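You operate a simulated robot arm through the tools that you are given. There is no shell and no other tool. Be economical: measure what you need, move in short steps, check, and stop when the job is done.

You run a simulated robot arm. Do the job below in one go: nothing can be reset, and whatever is moved stays where it is left.

## Task
Set the sealer up for the black pouch in the stand drawer.
Fine: vacuum and seal as printed on it, gas on; switch on last; shut the drawer with the pouch in it. Where these are worked on the way, their far stop is far enough and under half their travel is too little: stand drawer.

The check looks at the end state, three seconds after you hand in, the way a careful person would. Anything else that was tipped, shoved, dropped, spilled or broken makes it a failure. A push-on lid holds only when it is set on centred and level and pressed home; a screw cap is set on level and turned clockwise until tight.

## Robot
A 7-joint arm with a two-finger parallel gripper, fixed in place. Base frame: the origin is at the foot of the arm, x ahead of it, y to its left, z up. Units: mm, rad, N and s.
With the tool pointing down near the work surface it reaches from about 100 to 720 mm from the base axis. Its first joint turns from -2.897 to 2.897 rad. Payload 3.91 kg.
Tool frame: the origin (TCP) lies between the finger pads and is the grasp point; the fingertips stand 30 mm ahead of it; z points along the fingers, y is the line along which they close. The gripper opens to 110 mm. The fingers are 20 mm wide and 10 mm thick; the gripper's body (48 by 112 mm) begins 55 mm behind the TCP.
Orientation is that of the tool frame in the base frame, as a unit quaternion [x, y, z, w]. With the fingers straight down and closing along the base's y, the tool's x points along the base's -x, its y along +y and its z along -z.

## Interface
- The arm moves only by the tool servo_tool. Its argument "increments" is a list of rows, each an object of numbers (a shift or turn left out is 0, a gripper value left out holds the last): "wx", "wy", "wz": the turn, a rotation vector about the tool's x, y, z in rad; "dx", "dy", "dz": the shift along the tool's x, y, z in mm; "claw": the gripper command, from -1 (fully open) to 1 (shut), values between in proportion. In form: [{"wx": .., "wy": .., "wz": .., "dx": .., "dy": .., "dz": .., "claw": ..}, ...]. A call has 1 to 12 rows; each row is the pose to reach, as a shift and turn from the pose commanded when the call began, along the tool's axes at that moment. Each row takes 0.2 s and may step no farther than 50 mm and 0.15 rad from the row before; otherwise, or with a gripper value out of range, the whole call is refused. A pose out of reach is approached as far as the arm can. The call stops where the force on the tool passes 70 N (or 10 N more than at its start, if that is more) or the arm is blocked; 0.2 s more then pass. The fingers move at their own pace (about 153 mm/s each) and stop on an object; they squeeze with about 41 N. The grip force told is the motor's: it shows also when the fingers shut on nothing. Time passes only in rows, and 0.2 s behind the last, so rows that repeat a pose let the fingers close. It gives the time, the measured TCP pose, the force on the tool (base axes), the opening and the grip force at its end, in the units of the frame above (readings bear some noise), with the torque about the TCP (base axes, N m) and any sound that the robot's microphone picked up, and new pictures: "views" is both (left out), scene, wrist or none.
- Cameras (640 x 400 px; columns grow to the right, rows downward): "scene" is fixed at [218.2, -644.5, 1353]; the picture's right is [0.96, -0.26, 0.00], its down [-0.09, -0.31, -0.95] and it looks along [0.25, 0.91, -0.32] (base axes); focal length 368 px, centre (320, 200). "wrist" rides on the gripper at [77, 7, -114] in the tool frame; the picture's right is [-0.09, 1.00, 0.00], its down [-0.80, -0.07, -0.59] and it looks along [-0.59, -0.05, 0.80] (tool axes); focal length 270 px, centre (320, 200). There is no depth. A picture from a camera that has moved, and an enlarged one, comes with that camera's place and axes in the base frame and with its lens. The place of the scene camera against the robot may be out by one fixed shift of up to 18 mm in any direction.
- move_column(by): slides the trunk up (or, below 0, down) by that many mm; the arm rides with it, the base frame stays. It gives what a move gives, with no picture.
- zoom(camera, box): a new picture of the part [left, top, right, bottom] of that camera's present view, enlarged. The clock stands still meanwhile.
- close_job(): hands the job in; it is judged then, once.

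Go step by step. Nothing tells you positions but the pictures and the camera data: compare them with the known pose of the tool, close in by small moves and look again before you grip or let go. The budget is 120 turns and 200 pictures, counting those below and the enlarged ones. Unless the task says otherwise, let go and move clear before handing in, and close with one line.

The tools are called after "Emit:" as name(argument=value, ...) on one line, values as JSON. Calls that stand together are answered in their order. servo_tool: Moves the arm, as the interface text tells. Its arguments: {"type":"object","properties":{"increments":{"type":"array"},"views":{"type":"string","enum":["both","scene","wrist","none"]}},"required":["increments"]} The other tools are called the same way: move_column (by) slides the trunk up or down; zoom (camera, box) takes an enlarged picture of a part of a camera's view; close_job () hands the job in.

At the start:

```text
time_s: 0.0
tool_pos: [278.7, 267.3, 1226.8]
tool_rot: [0.0, 1.0, 0.0, 0.0]
wrist_force: [-0.6, 1.3, -0.8]
ft_torque: [-0.02, 0.01, 0.01]
grip_width: 109.9
finger_force: 0.0
trunk travel left (down, up): [-575.0, 35.0]
```

scene: 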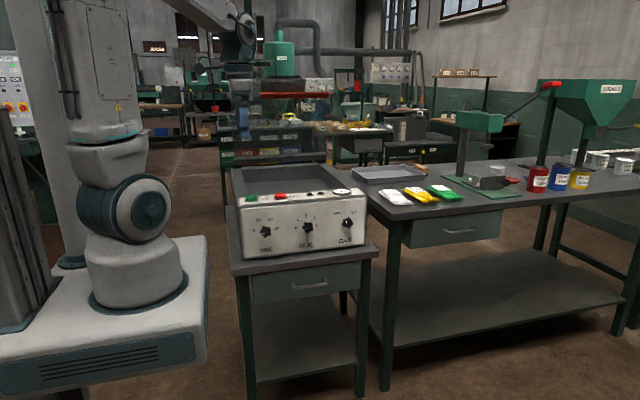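
wrist: 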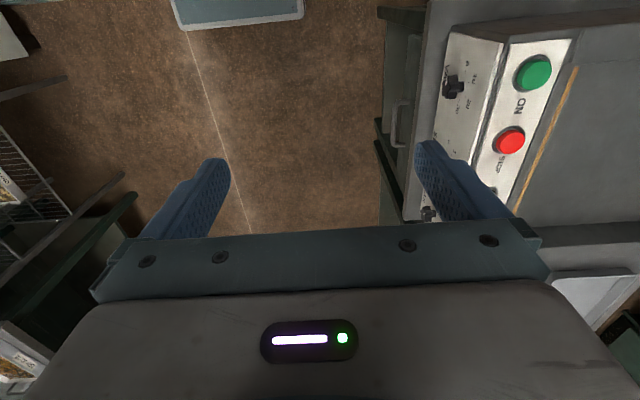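

I see the sealer on a stand with a drawer under it. I'll first take enlarged views of the panel and the drawer.

Emit:
zoom(camera="scene", box=[225, 180, 385, 280])

Emit:
zoom(camera="scene", box=[220, 150, 540, 350])

Emit:
zoom(camera="wrist", box=[370, 0, 640, 240])

```text
4.00 times, centred on (305, 230) of scene
camera zoom: at [218.2, -644.5, 1353.0], right [0.96, -0.26, 0.0], down [-0.09, -0.31, -0.95], along [0.25, 0.91, -0.32], focal length 1474 px, centre (380, 80)
```

zoom: 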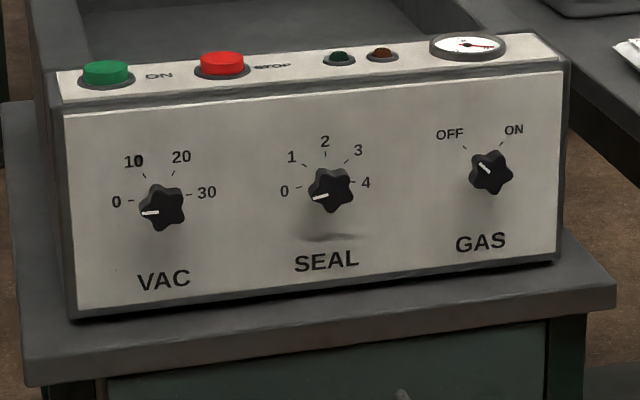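

```text
2.00 times, centred on (380, 250) of scene
camera zoom: at [218.2, -644.5, 1353.0], right [0.96, -0.26, 0.0], down [-0.09, -0.31, -0.95], along [0.25, 0.91, -0.32], focal length 737 px, centre (200, 100)
```

zoom: 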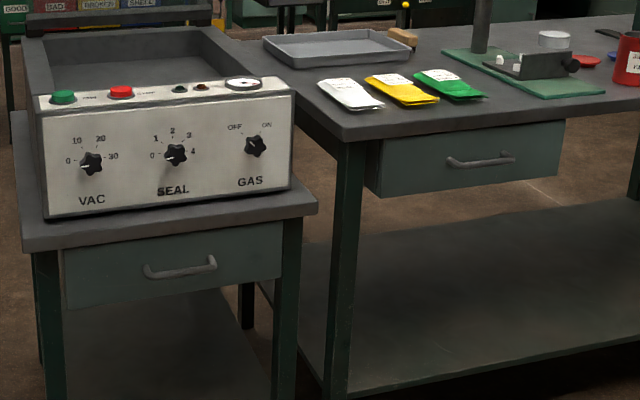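

```text
1.67 times, centred on (505, 120) of wrist
camera zoom: at [201.5, 274.4, 1339.8], right [0.09, 1.0, 0.0], down [0.8, -0.07, 0.59], along [0.59, -0.05, -0.8], focal length 450 px, centre (12, 333)
```

zoom: 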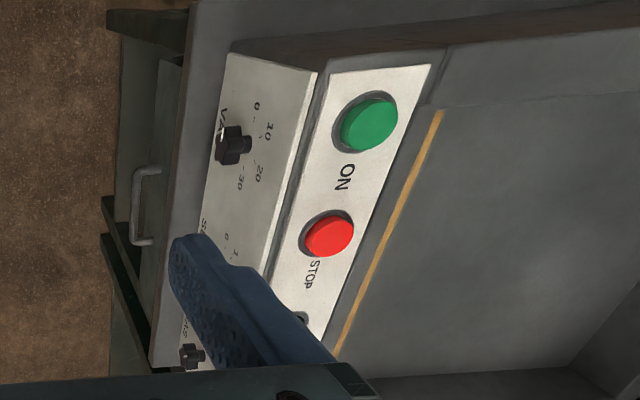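

Knobs appear to be at about x=339/484/628, y≈486, z≈861, with the panel facing -y. I'll lower the column so the arm is at working height and then look.

Emit:
move_column(by=-300)

Emit:
servo_tool(increments=[{"wx": -0.14}, {"wx": -0.28}, {"wx": -0.42}, {"wx": -0.56}, {"wx": -0.7}, {"wx": -0.84}, {"wx": -0.98}, {"wx": -1.12}, {"wx": -1.26}, {"wx": -1.4}, {"wx": -1.5}, {"wx": -1.5708}])

```text
time_s: 3.0
tool_pos: [278.2, 267.3, 924.9]
tool_rot: [0.0, 1.0, 0.001, 0.0]
wrist_force: [-0.9, 0.3, -0.6]
ft_torque: [-0.03, -0.02, 0.01]
grip_width: 110.0
finger_force: 0.1
trunk travel left (down, up): [-275.0, 335.0]
```

```text
time_s: 5.6
tool_pos: [311.5, 276.6, 938.7]
tool_rot: [0.0, 0.706, 0.708, 0.0]
wrist_force: [-0.3, 0.3, -0.2]
ft_torque: [-0.02, -0.01, -0.01]
grip_width: 109.9
finger_force: 0.1
out of reach, approached as far as the arm can: row 9, 10, 11, 12
trunk travel left (down, up): [-275.0, 335.0]
camera wrist: at [235.3, 162.5, 944.2], right [0.09, 0.0, 1.0], down [0.8, -0.59, -0.07], along [0.59, 0.8, -0.05], focal length 270 px, centre (320, 200)
```

scene: 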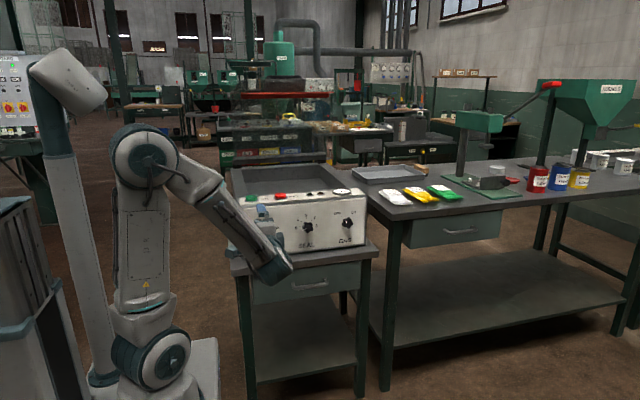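
wrist: 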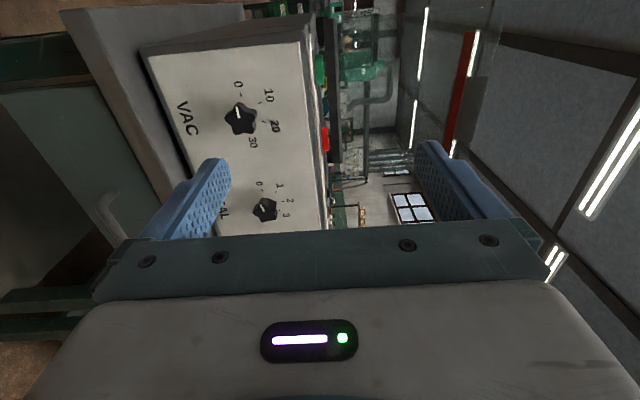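

The drawer handle seems to be at about (480, 440, 646). I'll lower the column and go in front of the handle with a horizontal tool.

Emit:
move_column(by=-200)

Emit:
servo_tool(increments=[{"dx": -35, "dy": -15, "dz": 0}, {"dx": -70, "dy": -30, "dz": 10}, {"dx": -105, "dy": -50, "dz": 20}, {"dx": -140, "dy": -70, "dz": 30}, {"dx": -170, "dy": -90, "dz": 40}])

```text
time_s: 7.8
tool_pos: [312.0, 277.0, 737.9]
tool_rot: [-0.001, 0.707, 0.707, -0.001]
wrist_force: [0.2, -0.1, -0.6]
ft_torque: [0.0, 0.02, 0.0]
grip_width: 110.1
finger_force: 0.1
trunk travel left (down, up): [-75.0, 535.0]
```

```text
time_s: 9.0
tool_pos: [478.9, 316.5, 644.9]
tool_rot: [-0.001, 0.707, 0.707, 0.0]
wrist_force: [-1.5, -0.1, 0.2]
ft_torque: [-0.03, -0.02, -0.02]
grip_width: 109.9
finger_force: 0.1
trunk travel left (down, up): [-75.0, 535.0]
camera wrist: at [402.9, 202.0, 651.8], right [0.09, 0.0, 1.0], down [0.8, -0.59, -0.07], along [0.59, 0.81, -0.05], focal length 270 px, centre (320, 200)
```

scene: 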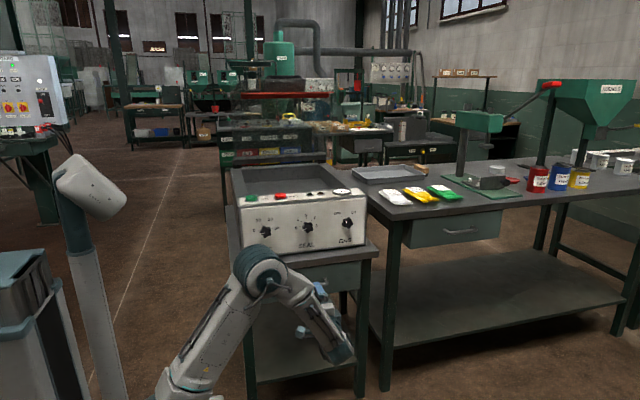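
wrist: 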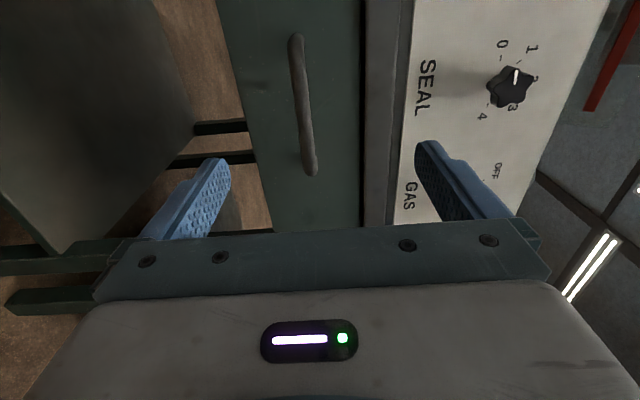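

The handle is at about z 631 and x 424–540. I'll narrow the gripper, line up and close in.

Emit:
servo_tool(increments=[{"dx": -3, "dy": -14, "claw": 0.1}, {"dx": -3, "dy": -14, "dz": 20}, {"dx": -3, "dy": -14, "dz": 40}, {"dx": -3, "dy": -14, "dz": 60}, {"dx": -3, "dy": -14, "dz": 70}])

Emit:
zoom(camera="scene", box=[230, 230, 390, 370])

```text
time_s: 10.2
tool_pos: [483.1, 387.8, 632.9]
tool_rot: [-0.001, 0.708, 0.706, -0.001]
wrist_force: [0.4, 0.1, 0.3]
ft_torque: [0.0, 0.0, 0.01]
grip_width: 49.3
finger_force: 0.0
trunk travel left (down, up): [-75.0, 535.0]
camera wrist: at [407.2, 274.0, 639.9], right [0.09, 0.0, 1.0], down [0.8, -0.59, -0.07], along [0.59, 0.8, -0.05], focal length 270 px, centre (320, 200)
```

scene: 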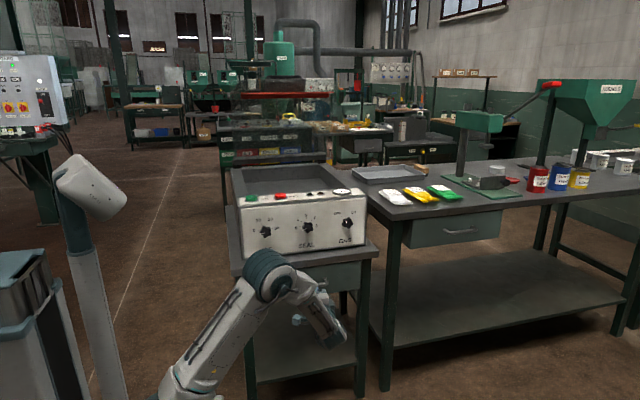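
wrist: 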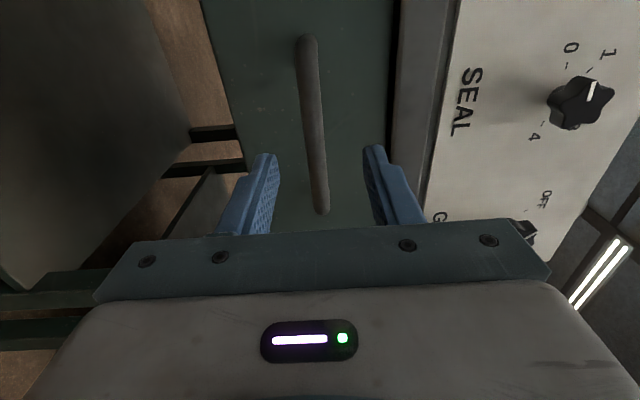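

```text
2.86 times, centred on (310, 300) of scene
camera zoom: at [218.2, -644.5, 1353.0], right [0.96, -0.26, 0.0], down [-0.09, -0.31, -0.95], along [0.25, 0.91, -0.32], focal length 1052 px, centre (349, -86)
```

zoom: 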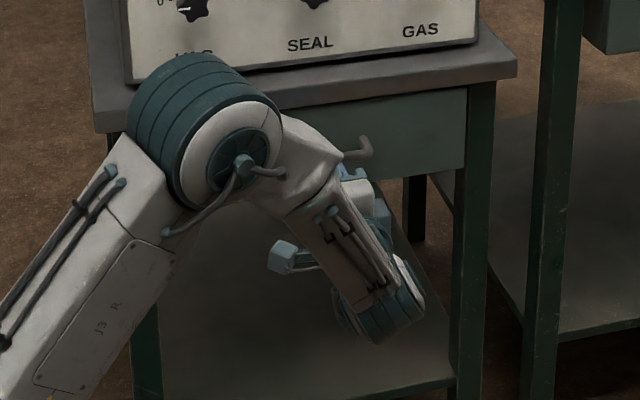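

The bar is at about (485, 445, 629). I'll advance 45 mm and close on it.

Emit:
servo_tool(increments=[{"dy": -3, "dz": 15}, {"dy": -3, "dz": 30}, {"dy": -3, "dz": 40}, {"dy": -3, "dz": 46}, {"dy": -3, "dz": 46}], views="wrist")

```text
time_s: 11.4
tool_pos: [482.8, 433.8, 630.9]
tool_rot: [-0.001, 0.707, 0.707, -0.001]
wrist_force: [-0.9, 0.1, 0.5]
ft_torque: [0.0, -0.02, 0.01]
grip_width: 49.5
finger_force: 0.1
trunk travel left (down, up): [-75.0, 535.0]
camera wrist: at [407.1, 319.4, 636.7], right [0.09, 0.0, 1.0], down [0.8, -0.59, -0.07], along [0.59, 0.8, -0.05], focal length 270 px, centre (320, 200)
```

wrist: 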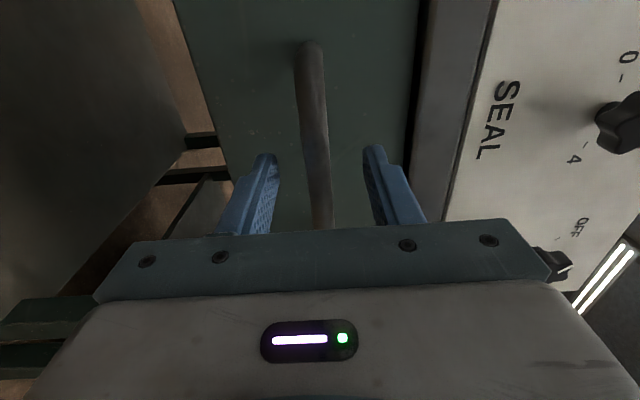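

The bar is between the fingers; closing.

Emit:
servo_tool(increments=[{"dz": 4, "claw": 0.6}, {"dz": 4, "claw": 1}, {"dz": 4, "claw": 1}, {"dz": 4, "claw": 1}], views="wrist")

```text
time_s: 12.4
tool_pos: [482.3, 437.0, 630.4]
tool_rot: [0.001, 0.709, 0.705, -0.001]
wrist_force: [-6.9, -7.5, -13.8]
ft_torque: [-0.19, -0.09, 0.15]
grip_width: 13.7
finger_force: 44.5
trunk travel left (down, up): [-75.0, 535.0]
camera wrist: at [407.2, 322.7, 636.5], right [0.09, 0.0, 1.0], down [0.8, -0.59, -0.07], along [0.59, 0.81, -0.06], focal length 270 px, centre (320, 200)
```

wrist: 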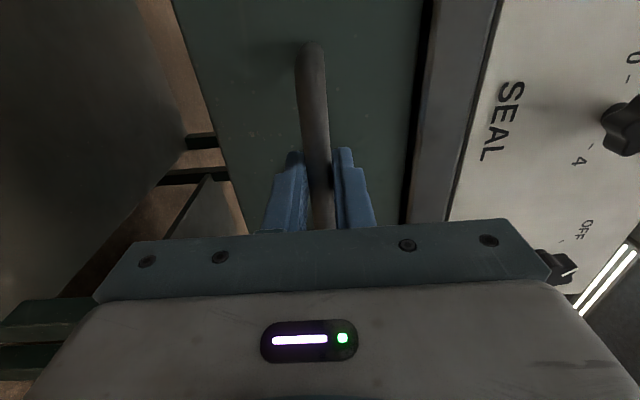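

Gripped (13.7 mm). Pulling the drawer out straight along -y.

Emit:
servo_tool(increments=[{"dz": -15}, {"dz": -30}, {"dz": -45}, {"dz": -60}, {"dz": -75}, {"dz": -90}, {"dz": -105}, {"dz": -120}], views="both")

```text
time_s: 14.2
tool_pos: [483.9, 315.9, 628.3]
tool_rot: [0.001, 0.709, 0.705, 0.0]
wrist_force: [-8.9, -0.7, -29.8]
ft_torque: [-0.42, -0.18, 0.74]
grip_width: 13.9
finger_force: 45.3
trunk travel left (down, up): [-75.0, 535.0]
camera wrist: at [407.1, 202.8, 636.8], right [0.09, 0.0, 1.0], down [0.8, -0.59, -0.07], along [0.59, 0.8, -0.06], focal length 270 px, centre (320, 200)
```

scene: 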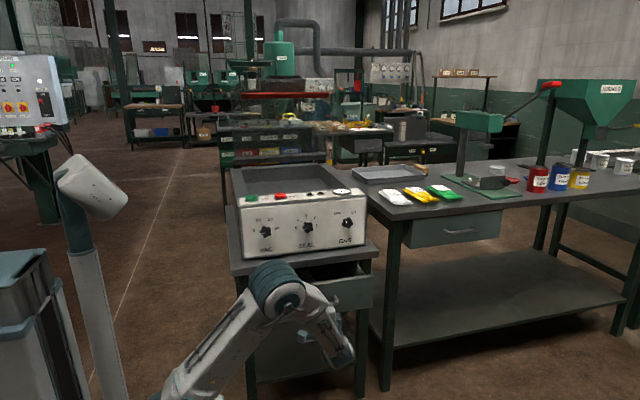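
wrist: 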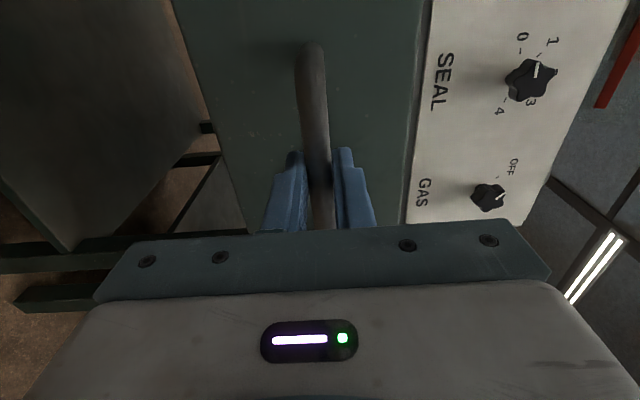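

The drawer slides. Continuing toward its far stop, with a small relief of the downward force.

Emit:
servo_tool(increments=[{"dz": -15, "dy": -2}, {"dz": -30, "dy": -2}, {"dz": -45, "dy": -2}, {"dz": -60, "dy": -2}, {"dz": -75, "dy": -2}, {"dz": -90, "dy": -2}, {"dz": -105, "dy": -2}], views="both")

```text
time_s: 15.8
tool_pos: [484.8, 212.5, 629.1]
tool_rot: [-0.002, 0.707, 0.707, 0.0]
wrist_force: [-17.3, 0.0, 1.5]
ft_torque: [0.03, 0.09, 1.29]
grip_width: 13.5
finger_force: 45.5
trunk travel left (down, up): [-75.0, 535.0]
camera wrist: at [407.5, 97.3, 635.7], right [0.09, 0.0, 1.0], down [0.8, -0.59, -0.07], along [0.59, 0.81, -0.05], focal length 270 px, centre (320, 200)
```

scene: 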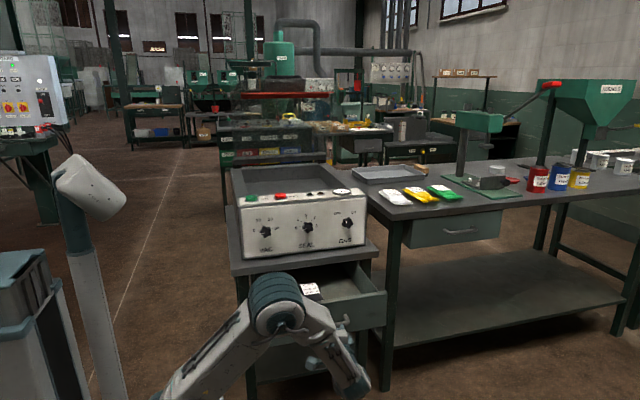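
wrist: 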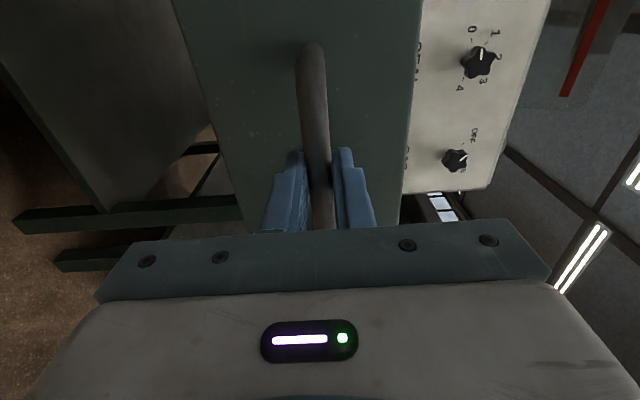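

A label is showing inside the drawer. I'll pull a bit more to see whether the stop is near, and zoom.

Emit:
servo_tool(increments=[{"dz": -10}, {"dz": -20}, {"dz": -30}, {"dz": -40}, {"dz": -50}], views="none")

Emit:
zoom(camera="scene", box=[260, 255, 400, 345])

```text
time_s: 17.0
tool_pos: [483.7, 163.6, 628.4]
tool_rot: [-0.001, 0.708, 0.706, -0.001]
wrist_force: [-29.6, -1.3, -5.6]
ft_torque: [-0.06, -0.02, 0.08]
grip_width: 13.9
finger_force: 44.8
trunk travel left (down, up): [-75.0, 535.0]
```

```text
4.44 times, centred on (330, 300) of scene
camera zoom: at [218.2, -644.5, 1353.0], right [0.96, -0.26, 0.0], down [-0.09, -0.31, -0.95], along [0.25, 0.91, -0.32], focal length 1637 px, centre (276, -244)
```

zoom: 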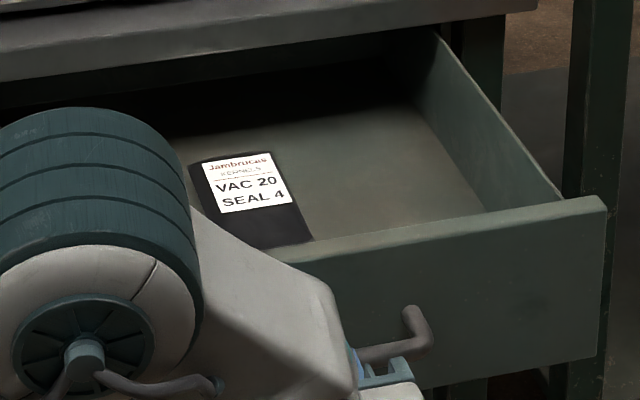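

The pouch reads VAC 20, SEAL 4. I'll now push the drawer shut again.

Emit:
servo_tool(increments=[{"dx": 1, "dz": 25}, {"dx": 1, "dz": 50}, {"dx": 1, "dz": 75}, {"dx": 1, "dz": 100}, {"dx": 1, "dz": 125}, {"dx": 1, "dz": 150}, {"dx": 1, "dz": 175}, {"dx": 1, "dz": 200}, {"dx": 1, "dz": 225}, {"dx": 1, "dz": 245}, {"dx": 1, "dz": 262}, {"dx": 1, "dz": 274}], views="both")

```text
time_s: 19.6
tool_pos: [483.4, 436.5, 629.9]
tool_rot: [-0.001, 0.706, 0.708, 0.0]
wrist_force: [6.6, 0.3, 14.6]
ft_torque: [0.2, 0.07, 1.18]
grip_width: 13.8
finger_force: 44.7
trunk travel left (down, up): [-75.0, 535.0]
camera wrist: at [407.7, 321.6, 635.5], right [0.09, 0.0, 1.0], down [0.8, -0.59, -0.07], along [0.59, 0.8, -0.05], focal length 270 px, centre (320, 200)
```

scene: 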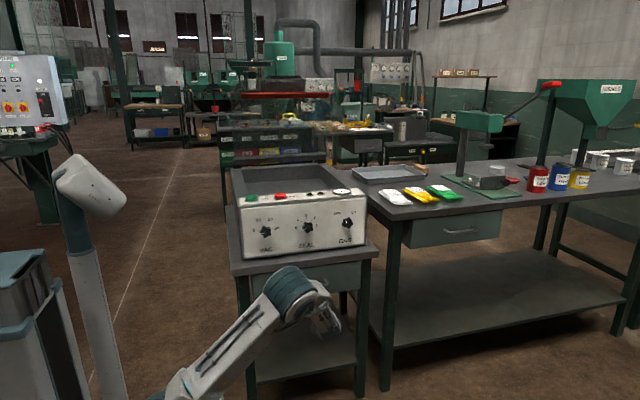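
wrist: 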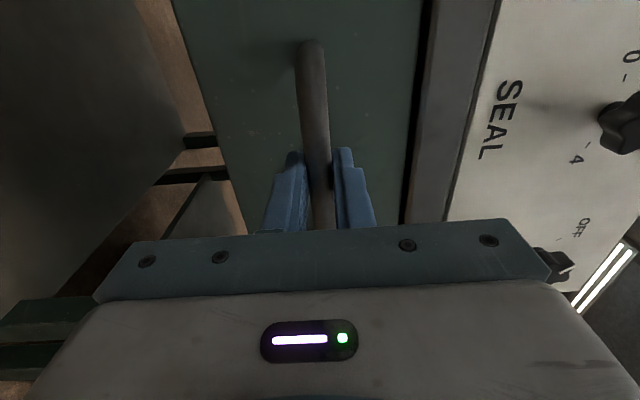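

Nearly where it started; I'll push gently a few mm more until the stop, then release and back off.

Emit:
servo_tool(increments=[{"dz": 1}, {"dz": 2}, {"dz": 3}, {"dz": 4}, {"dz": 4}], views="none")

```text
time_s: 20.8
tool_pos: [483.7, 436.2, 630.3]
tool_rot: [0.0, 0.707, 0.707, 0.001]
wrist_force: [6.4, -19.9, 13.8]
ft_torque: [0.17, -0.04, 0.43]
grip_width: 13.9
finger_force: 45.1
trunk travel left (down, up): [-75.0, 535.0]
```

The drawer is at its closed stop. Releasing, backing off, then raising the column to knob height.

Emit:
servo_tool(increments=[{"dz": -2, "claw": 0.1}, {"dz": -2, "claw": 0.1}, {"dz": -20}, {"dz": -50}, {"dz": -80}, {"dz": -110}], views="none")

Emit:
move_column(by=205)

Emit:
servo_tool(increments=[{"dx": 40}, {"dx": 80}, {"dx": 120}], views="both")

Emit:
zoom(camera="wrist", box=[160, 0, 440, 175])

```text
time_s: 22.2
tool_pos: [483.8, 328.1, 629.9]
tool_rot: [0.0, 0.708, 0.706, -0.001]
wrist_force: [0.1, 0.1, -0.1]
ft_torque: [-0.03, 0.0, 0.0]
grip_width: 49.1
finger_force: 0.0
trunk travel left (down, up): [-75.0, 535.0]
```

```text
time_s: 24.4
tool_pos: [482.2, 328.8, 835.1]
tool_rot: [-0.001, 0.707, 0.707, 0.0]
wrist_force: [-0.6, 0.5, 0.0]
ft_torque: [0.0, -0.02, -0.02]
grip_width: 49.6
finger_force: 0.0
trunk travel left (down, up): [-280.0, 330.0]
```

```text
time_s: 25.2
tool_pos: [364.0, 329.8, 833.6]
tool_rot: [0.0, 0.707, 0.707, 0.001]
wrist_force: [0.1, 0.0, 0.1]
ft_torque: [-0.01, -0.02, 0.02]
grip_width: 49.7
finger_force: 0.0
trunk travel left (down, up): [-280.0, 330.0]
camera wrist: at [287.2, 214.7, 841.3], right [0.09, 0.0, 1.0], down [0.8, -0.59, -0.07], along [0.59, 0.8, -0.05], focal length 270 px, centre (320, 200)
```

scene: 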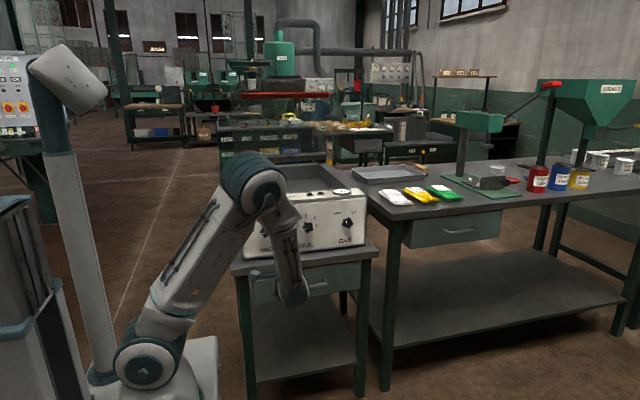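
wrist: 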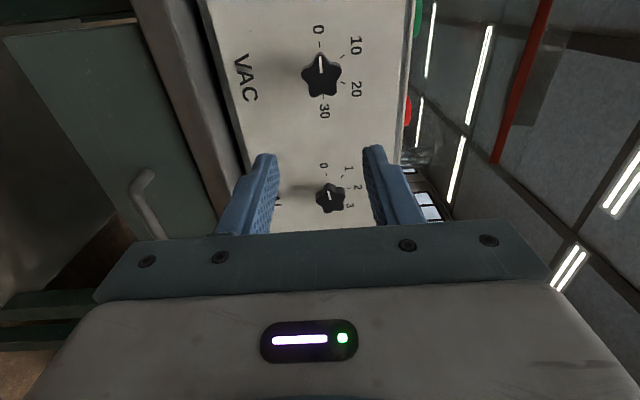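

```text
2.29 times, centred on (300, 88) of wrist
camera zoom: at [287.2, 214.7, 841.3], right [0.09, 0.0, 1.0], down [0.8, -0.59, -0.07], along [0.59, 0.8, -0.05], focal length 618 px, centre (366, 457)
```

zoom: 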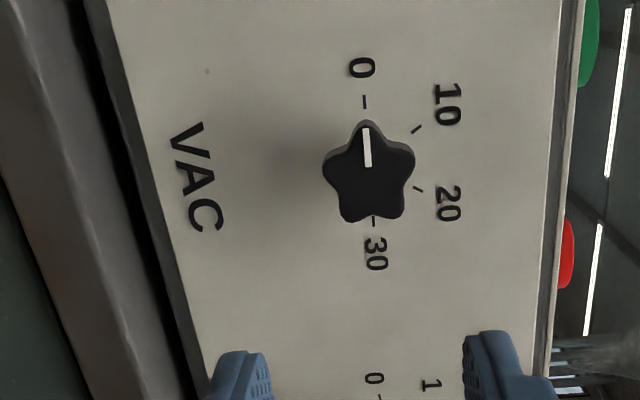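

VAC knob about (342, 486, 837), SEAL about (484, 486, 837). I'll centre before VAC and roll the tool -90° so the fingers close on the pointer lobe horizontally, leaving room to turn clockwise.

Emit:
servo_tool(increments=[{"dx": 20, "dy": 3, "wz": -0.13, "claw": -0.1}, {"dx": 20, "dy": 3, "wz": -0.26}, {"dx": 20, "dy": 3, "wz": -0.4}, {"dx": 20, "dy": 3, "wz": -0.54}, {"dx": 20, "dy": 3, "wz": -0.68}, {"dx": 20, "dy": 3, "wz": -0.82}, {"dx": 20, "dy": 3, "wz": -0.96}, {"dx": 20, "dy": 3, "wz": -1.1}, {"dx": 20, "dy": 3, "wz": -1.24}, {"dx": 20, "dy": 3, "wz": -1.38}, {"dx": 20, "dy": 3, "wz": -1.48}, {"dx": 20, "dy": 3, "wz": -1.5708}])

```text
time_s: 27.8
tool_pos: [344.2, 328.5, 839.2]
tool_rot: [0.501, -0.499, -0.5, -0.5]
wrist_force: [-0.2, -0.6, -0.6]
ft_torque: [0.01, 0.01, -0.02]
grip_width: 60.4
finger_force: 0.0
trunk travel left (down, up): [-280.0, 330.0]
camera wrist: at [337.8, 214.0, 761.9], right [-1.0, 0.0, 0.09], down [0.07, -0.59, 0.8], along [0.05, 0.8, 0.59], focal length 270 px, centre (320, 200)
```

scene: 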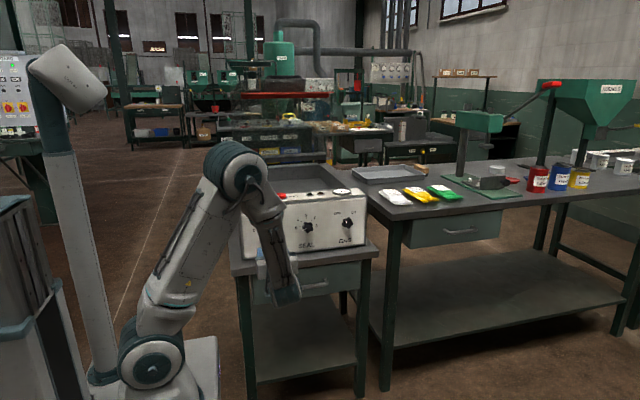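
wrist: 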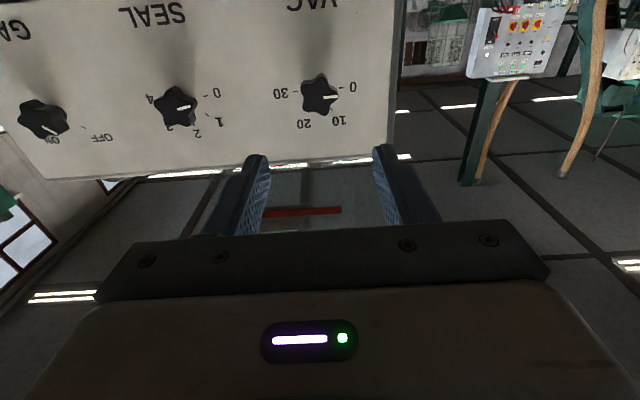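

Roll achieved; VAC knob consistent at (344.5, 486, 836.5). Approaching to just in front of it and looking.

Emit:
servo_tool(increments=[{"dx": 2.5, "dz": 35}, {"dx": 2.5, "dz": 70}, {"dx": 2.5, "dz": 105}, {"dx": 2.5, "dz": 115}], views="wrist")

Emit:
zoom(camera="wrist", box=[220, 60, 420, 240])

Emit:
zoom(camera="scene", box=[225, 180, 385, 280])

```text
time_s: 28.8
tool_pos: [341.2, 445.7, 836.7]
tool_rot: [-0.501, 0.501, 0.499, 0.499]
wrist_force: [-0.4, 0.3, 0.0]
ft_torque: [-0.04, -0.02, 0.02]
grip_width: 60.3
finger_force: 0.1
trunk travel left (down, up): [-280.0, 330.0]
camera wrist: at [335.3, 331.3, 759.0], right [-1.0, 0.0, 0.09], down [0.07, -0.59, 0.8], along [0.05, 0.81, 0.59], focal length 270 px, centre (320, 200)
```

wrist: 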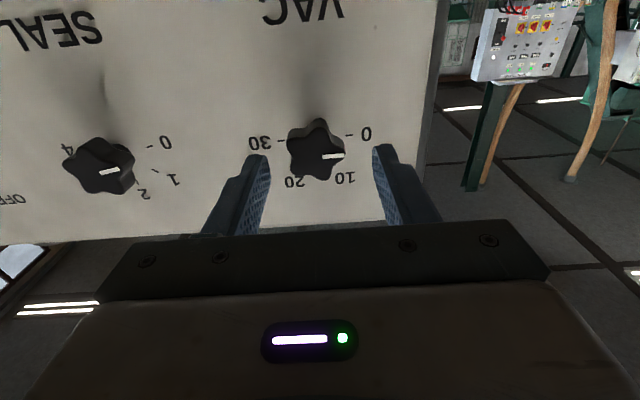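

```text
2.22 times, centred on (320, 150) of wrist
camera zoom: at [335.3, 331.3, 759.0], right [-1.0, 0.0, 0.09], down [0.07, -0.59, 0.8], along [0.05, 0.81, 0.59], focal length 601 px, centre (320, 311)
```

zoom: 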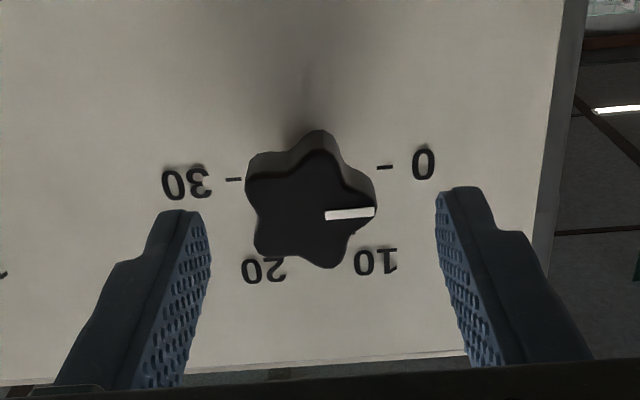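

```text
4.00 times, centred on (305, 230) of scene
camera zoom: at [218.2, -644.5, 1353.0], right [0.96, -0.26, 0.0], down [-0.09, -0.31, -0.95], along [0.25, 0.91, -0.32], focal length 1474 px, centre (380, 80)
```

zoom: 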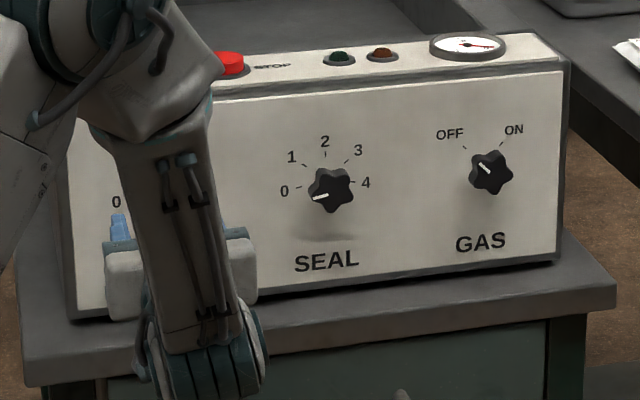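

The knob face is at about (344, 489, 836.5). I'll shift 2.5 mm, go in over the knob and close.

Emit:
servo_tool(increments=[{"dy": -2.5, "dz": 10}, {"dy": -2.5, "dz": 20}, {"dy": -2.5, "dz": 29}, {"dy": -2.5, "dz": 29, "claw": 0.4}, {"dy": -2.5, "dz": 29, "claw": 1}, {"dy": -2.5, "dz": 29, "claw": 1}, {"dy": -2.5, "dz": 29, "claw": 1}], views="wrist")

Emit:
zoom(camera="wrist", box=[220, 60, 420, 240])

```text
time_s: 30.4
tool_pos: [344.5, 473.7, 836.6]
tool_rot: [0.501, -0.5, -0.5, -0.499]
wrist_force: [-1.9, 0.0, -1.0]
ft_torque: [-0.58, 0.01, -0.06]
grip_width: 36.1
finger_force: 44.7
trunk travel left (down, up): [-280.0, 330.0]
camera wrist: at [339.1, 358.9, 758.4], right [-1.0, 0.0, 0.09], down [0.07, -0.59, 0.8], along [0.05, 0.81, 0.59], focal length 270 px, centre (320, 200)
```

wrist: 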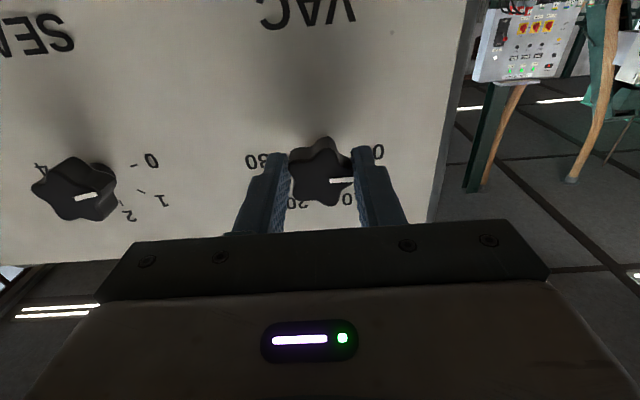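

```text
2.22 times, centred on (320, 150) of wrist
camera zoom: at [339.1, 358.9, 758.4], right [-1.0, 0.0, 0.09], down [0.07, -0.59, 0.8], along [0.05, 0.81, 0.59], focal length 601 px, centre (320, 311)
```

zoom: 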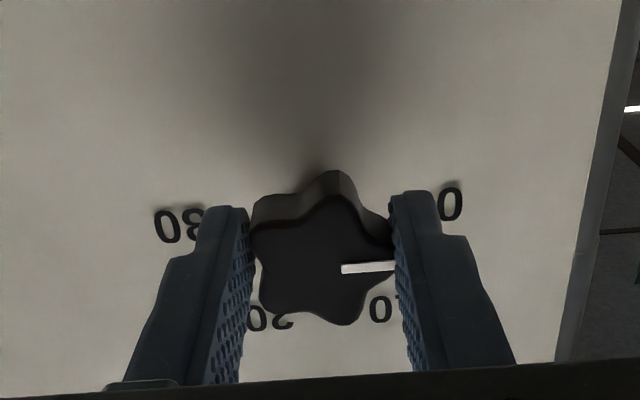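

Good grip with the pointer lobe centred on one pad. Turning clockwise 60° first.

Emit:
servo_tool(increments=[{"wz": 0.12}, {"wz": 0.24}, {"wz": 0.36}, {"wz": 0.48}, {"wz": 0.6}, {"wz": 0.72}, {"wz": 0.84}, {"wz": 0.95}, {"wz": 1.0472}], views="wrist")

```text
time_s: 32.4
tool_pos: [344.1, 473.0, 836.2]
tool_rot: [-0.184, 0.684, 0.683, 0.181]
wrist_force: [-22.5, -12.3, -7.0]
ft_torque: [0.36, 0.0, -0.19]
grip_width: 35.9
finger_force: 44.9
trunk travel left (down, up): [-280.0, 330.0]
camera wrist: at [274.0, 358.7, 804.2], right [-0.42, 0.0, 0.91], down [0.73, -0.59, 0.34], along [0.54, 0.81, 0.25], focal length 270 px, centre (320, 200)
```

wrist: 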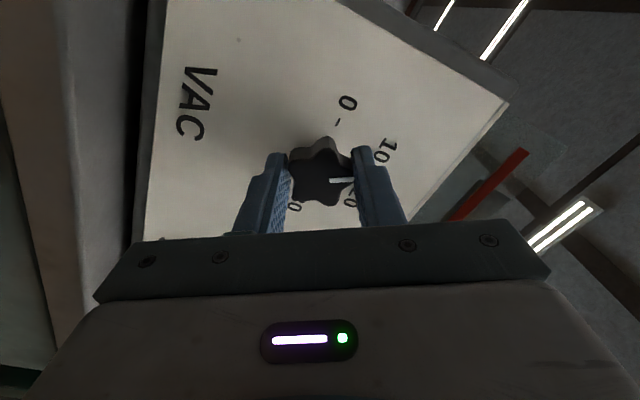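

The pointer follows. Turning another 60°.

Emit:
servo_tool(increments=[{"wz": 0.12}, {"wz": 0.24}, {"wz": 0.36}, {"wz": 0.48}, {"wz": 0.6}, {"wz": 0.72}, {"wz": 0.84}, {"wz": 0.95}, {"wz": 1.0472}, {"wz": 1.0472}], views="wrist")

Emit:
zoom(camera="wrist", box=[220, 60, 420, 240])

```text
time_s: 34.6
tool_pos: [342.4, 474.2, 837.9]
tool_rot: [0.181, 0.682, 0.684, -0.184]
wrist_force: [-25.3, 2.4, 15.3]
ft_torque: [-0.04, -0.01, 0.3]
grip_width: 36.0
finger_force: 44.4
trunk travel left (down, up): [-280.0, 330.0]
camera wrist: at [280.9, 358.7, 882.6], right [0.57, 0.0, 0.82], down [0.66, -0.59, -0.46], along [0.48, 0.81, -0.34], focal length 270 px, centre (320, 200)
```

wrist: 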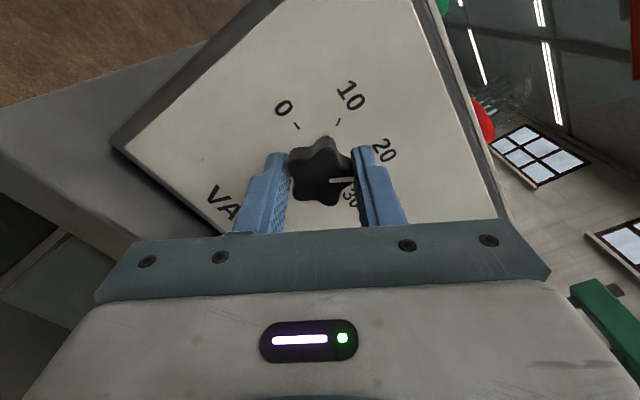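

```text
2.22 times, centred on (320, 150) of wrist
camera zoom: at [280.9, 358.7, 882.6], right [0.57, 0.0, 0.82], down [0.66, -0.59, -0.46], along [0.48, 0.81, -0.34], focal length 601 px, centre (320, 311)
```

zoom: 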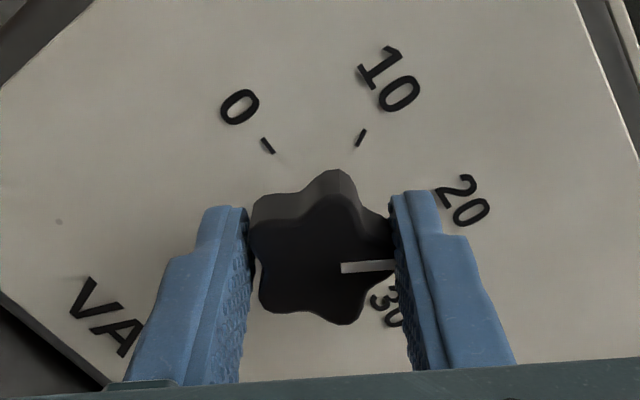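

The pointer appears at 20. Releasing and backing off to check.

Emit:
servo_tool(increments=[{"claw": 0.3}, {"claw": -0.1}, {"claw": -0.1}, {"dz": -25}, {"dz": -60}, {"dz": -90}], views="wrist")

Emit:
zoom(camera="wrist", box=[220, 30, 420, 210])

```text
time_s: 36.0
tool_pos: [343.7, 382.6, 838.3]
tool_rot: [0.183, 0.683, 0.683, -0.184]
wrist_force: [0.0, -0.2, -0.7]
ft_torque: [0.02, -0.01, 0.05]
grip_width: 60.5
finger_force: 0.1
trunk travel left (down, up): [-280.0, 330.0]
camera wrist: at [281.0, 267.8, 882.4], right [0.57, 0.0, 0.82], down [0.66, -0.59, -0.46], along [0.48, 0.81, -0.34], focal length 270 px, centre (320, 200)
```

wrist: 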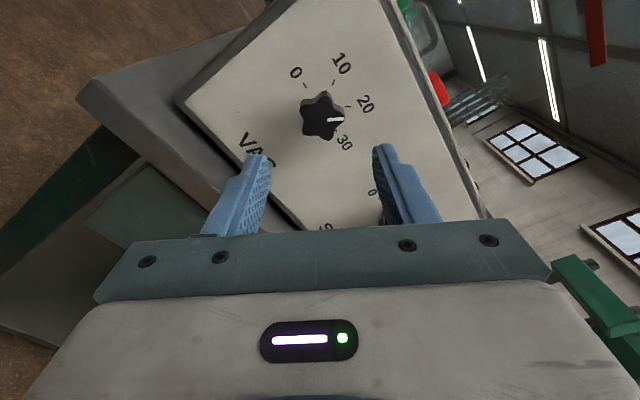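

```text
2.22 times, centred on (320, 120) of wrist
camera zoom: at [281.0, 267.8, 882.4], right [0.57, 0.0, 0.82], down [0.66, -0.59, -0.46], along [0.48, 0.81, -0.34], focal length 601 px, centre (320, 378)
```

zoom: 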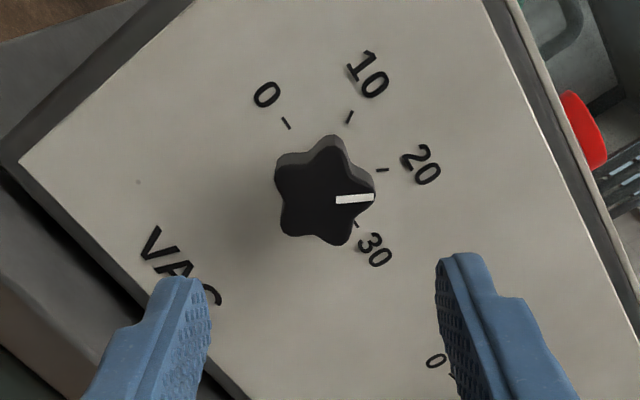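

VAC points to 20. Moving to the SEAL knob and rolling back for a full clockwise turn.

Emit:
servo_tool(increments=[{"dx": -12.3, "dy": 6.9, "wz": -0.14}, {"dx": -24.6, "dy": 13.8, "wz": -0.28}, {"dx": -36.9, "dy": 20.6, "wz": -0.42}, {"dx": -49.2, "dy": 27.5, "wz": -0.56}, {"dx": -61.5, "dy": 34.4, "wz": -0.7}, {"dx": -73.9, "dy": 41.3, "wz": -0.84}, {"dx": -86.2, "dy": 48.2, "wz": -0.98}, {"dx": -98.5, "dy": 55, "wz": -1.12}, {"dx": -110.8, "dy": 61.9, "wz": -1.26}, {"dx": -123.1, "dy": 68.8, "wz": -1.4}], views="none")

Emit:
servo_tool(increments=[{"wz": -0.14}, {"wz": -0.28}, {"wz": -0.42}, {"wz": -0.56}, {"wz": -0.6944}, {"wz": -0.6944, "dz": 30}, {"wz": -0.6944, "dz": 60}], views="both")

Emit:
zoom(camera="wrist", box=[220, 60, 420, 240])

Emit:
zoom(camera="scene", box=[225, 180, 385, 280])

```text
time_s: 38.2
tool_pos: [486.2, 381.6, 834.1]
tool_rot: [-0.301, 0.64, 0.64, 0.3]
wrist_force: [0.0, -0.3, 1.2]
ft_torque: [-0.02, 0.02, 0.02]
grip_width: 60.4
finger_force: 0.1
trunk travel left (down, up): [-280.0, 330.0]
```

```text
time_s: 39.8
tool_pos: [485.8, 446.2, 835.5]
tool_rot: [0.501, -0.499, -0.5, -0.5]
wrist_force: [0.1, 0.2, -0.3]
ft_torque: [-0.01, 0.01, 0.0]
grip_width: 60.5
finger_force: 0.0
trunk travel left (down, up): [-280.0, 330.0]
camera wrist: at [479.9, 332.6, 758.2], right [-1.0, 0.0, 0.09], down [0.07, -0.59, 0.8], along [0.05, 0.8, 0.59], focal length 270 px, centre (320, 200)
```

scene: 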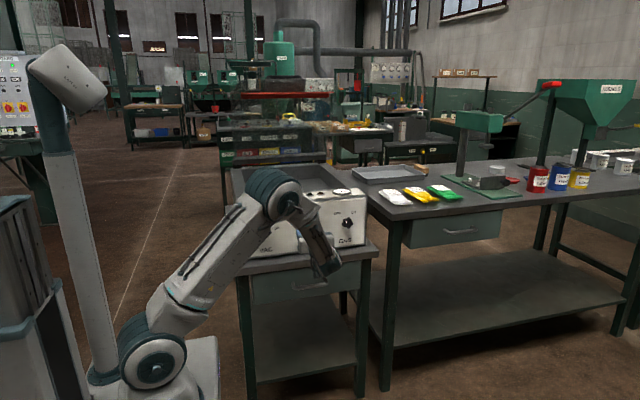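
wrist: 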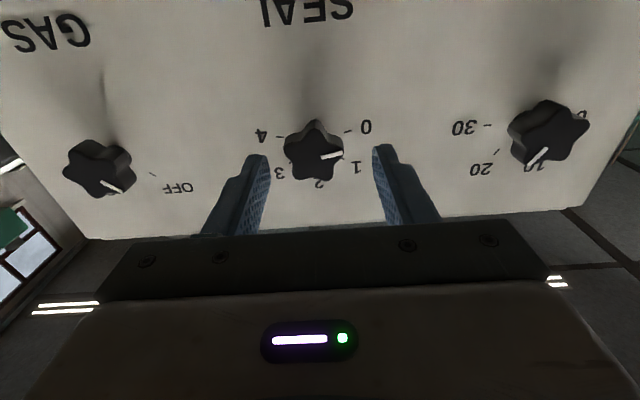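

```text
2.22 times, centred on (320, 150) of wrist
camera zoom: at [479.9, 332.6, 758.2], right [-1.0, 0.0, 0.09], down [0.07, -0.59, 0.8], along [0.05, 0.8, 0.59], focal length 601 px, centre (320, 311)
```

zoom: 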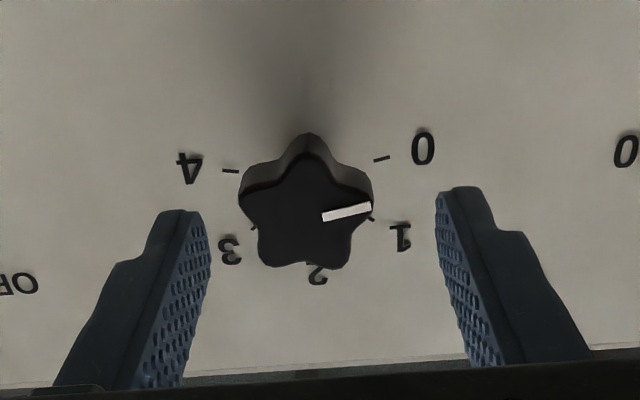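

```text
4.00 times, centred on (305, 230) of scene
camera zoom: at [218.2, -644.5, 1353.0], right [0.96, -0.26, 0.0], down [-0.09, -0.31, -0.95], along [0.25, 0.91, -0.32], focal length 1474 px, centre (380, 80)
```

zoom: 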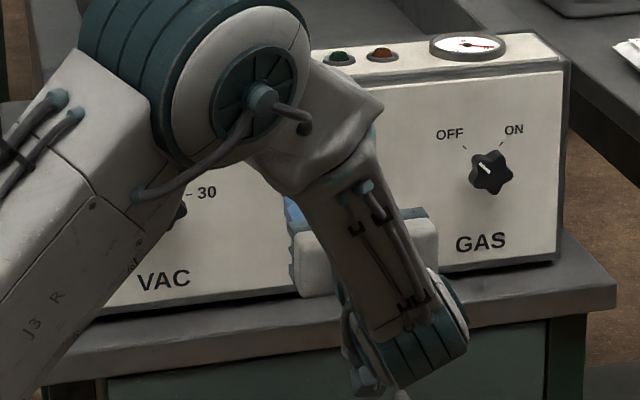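

SEAL's 0–4 scale looks wider than 180° (0 and 4 lie a bit below horizontal). I need a sharper look to measure it.

Emit:
zoom(camera="wrist", box=[272, 105, 368, 195])

```text
4.44 times, centred on (320, 150) of wrist
camera zoom: at [479.9, 332.6, 758.2], right [-1.0, 0.0, 0.09], down [0.07, -0.59, 0.8], along [0.05, 0.8, 0.59], focal length 1201 px, centre (320, 422)
```

zoom: 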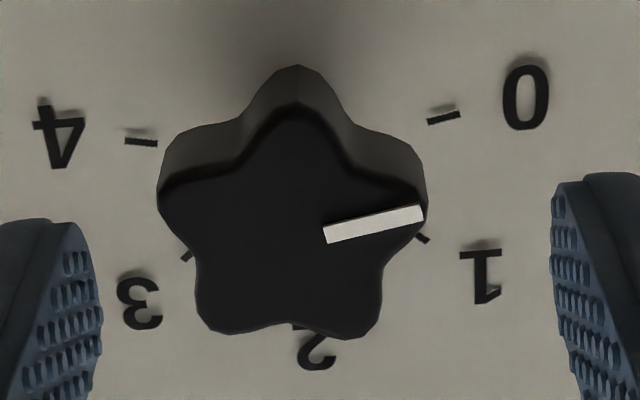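

SEAL scale: 0 at 10° below horizontal left, 50° per step, so 4 needs a 200° clockwise turn; VAC pointer checks out at 20. I'll align to the pointer lobe, centre at x≈490, and grip.

Emit:
servo_tool(increments=[{"dy": -4.5, "dx": -1.3, "wz": -0.087}, {"dy": -4.5, "dx": -1.3, "wz": -0.165}, {"dy": -4.5, "dx": -1.3, "dz": 10, "wz": -0.165}, {"dy": -4.5, "dx": -1.3, "dz": 20, "wz": -0.165}, {"dy": -4.5, "dx": -1.3, "dz": 28, "wz": -0.165}, {"dy": -4.5, "dx": -1.3, "dz": 28, "wz": -0.165, "claw": 0.4}, {"dy": -4.5, "dx": -1.3, "dz": 28, "wz": -0.165, "claw": 1}, {"dy": -4.5, "dx": -1.3, "dz": 28, "wz": -0.165, "claw": 1}, {"dy": -4.5, "dx": -1.3, "dz": 28, "wz": -0.165, "claw": 1}], views="wrist")

Emit:
zoom(camera="wrist", box=[220, 60, 420, 240])

```text
time_s: 41.8
tool_pos: [491.0, 471.1, 835.5]
tool_rot: [-0.54, 0.457, 0.456, 0.54]
wrist_force: [-4.5, 0.2, -0.9]
ft_torque: [-0.1, -0.02, -0.16]
grip_width: 36.0
finger_force: 45.0
trunk travel left (down, up): [-280.0, 330.0]
camera wrist: at [497.3, 356.5, 758.1], right [-1.0, 0.0, -0.08], down [-0.06, -0.59, 0.8], along [-0.05, 0.8, 0.59], focal length 270 px, centre (320, 200)
```

wrist: 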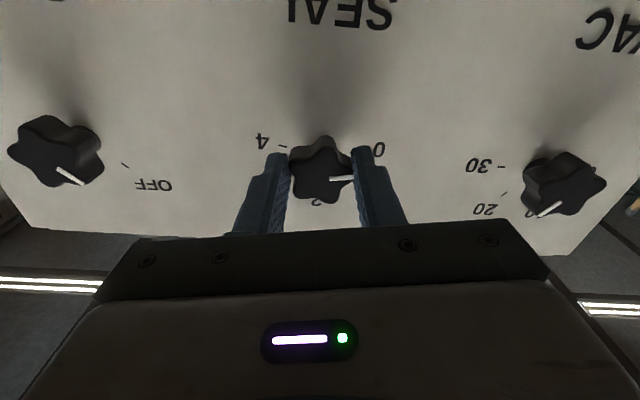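

```text
2.22 times, centred on (320, 150) of wrist
camera zoom: at [497.3, 356.5, 758.1], right [-1.0, 0.0, -0.08], down [-0.06, -0.59, 0.8], along [-0.05, 0.8, 0.59], focal length 601 px, centre (320, 311)
```

zoom: 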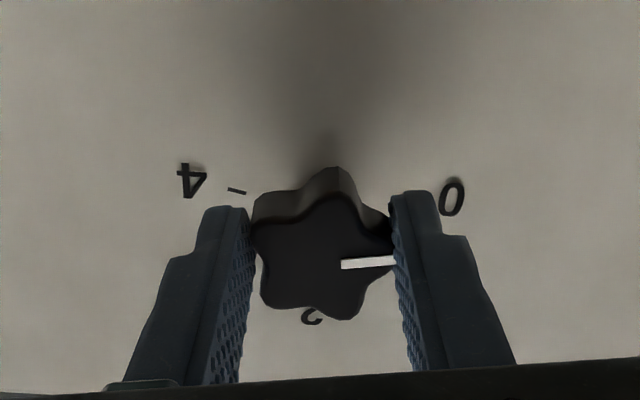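

Aligned. Turning clockwise in stages.

Emit:
servo_tool(increments=[{"wz": 0.13}, {"wz": 0.26}, {"wz": 0.39}, {"wz": 0.52}, {"wz": 0.65}, {"wz": 0.78}, {"wz": 0.91}, {"wz": 1.04}, {"wz": 1.17}, {"wz": 1.3}, {"wz": 1.4}, {"wz": 1.5}], views="wrist")

```text
time_s: 44.4
tool_pos: [488.7, 470.7, 837.3]
tool_rot: [-0.085, 0.702, 0.703, 0.081]
wrist_force: [-28.6, -14.7, -3.5]
ft_torque: [0.02, 0.02, 0.14]
grip_width: 35.8
finger_force: 45.1
trunk travel left (down, up): [-280.0, 330.0]
camera wrist: at [412.6, 356.4, 825.7], right [-0.15, 0.0, 0.99], down [0.8, -0.59, 0.12], along [0.58, 0.81, 0.09], focal length 270 px, centre (320, 200)
```

wrist: 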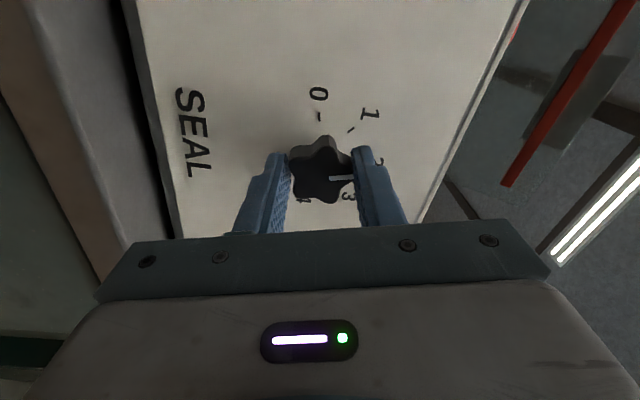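

Following well; I'll relieve the side load by 2 mm and go on.

Emit:
servo_tool(increments=[{"dx": 2, "wz": 0.13}, {"dx": 2, "wz": 0.26}, {"dx": 2, "wz": 0.39}, {"dx": 2, "wz": 0.52}, {"dx": 2, "wz": 0.65}, {"dx": 2, "wz": 0.78}, {"dx": 2, "wz": 0.91}, {"dx": 2, "wz": 1.04}, {"dx": 2, "wz": 1.17}, {"dx": 2, "wz": 1.3}, {"dx": 2, "wz": 1.4}, {"dx": 2, "wz": 1.5}], views="wrist")

```text
time_s: 47.0
tool_pos: [489.8, 470.2, 837.9]
tool_rot: [0.416, 0.569, 0.572, -0.419]
wrist_force: [14.4, 17.0, 34.4]
ft_torque: [0.81, -0.01, 0.04]
grip_width: 35.7
finger_force: 45.7
trunk travel left (down, up): [-280.0, 330.0]
camera wrist: at [473.5, 355.5, 912.8], right [0.98, 0.0, 0.22], down [0.17, -0.59, -0.79], along [0.13, 0.81, -0.58], focal length 270 px, centre (320, 200)
```

wrist: 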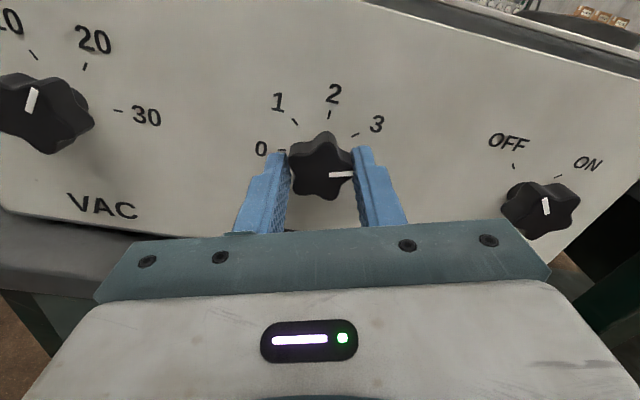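

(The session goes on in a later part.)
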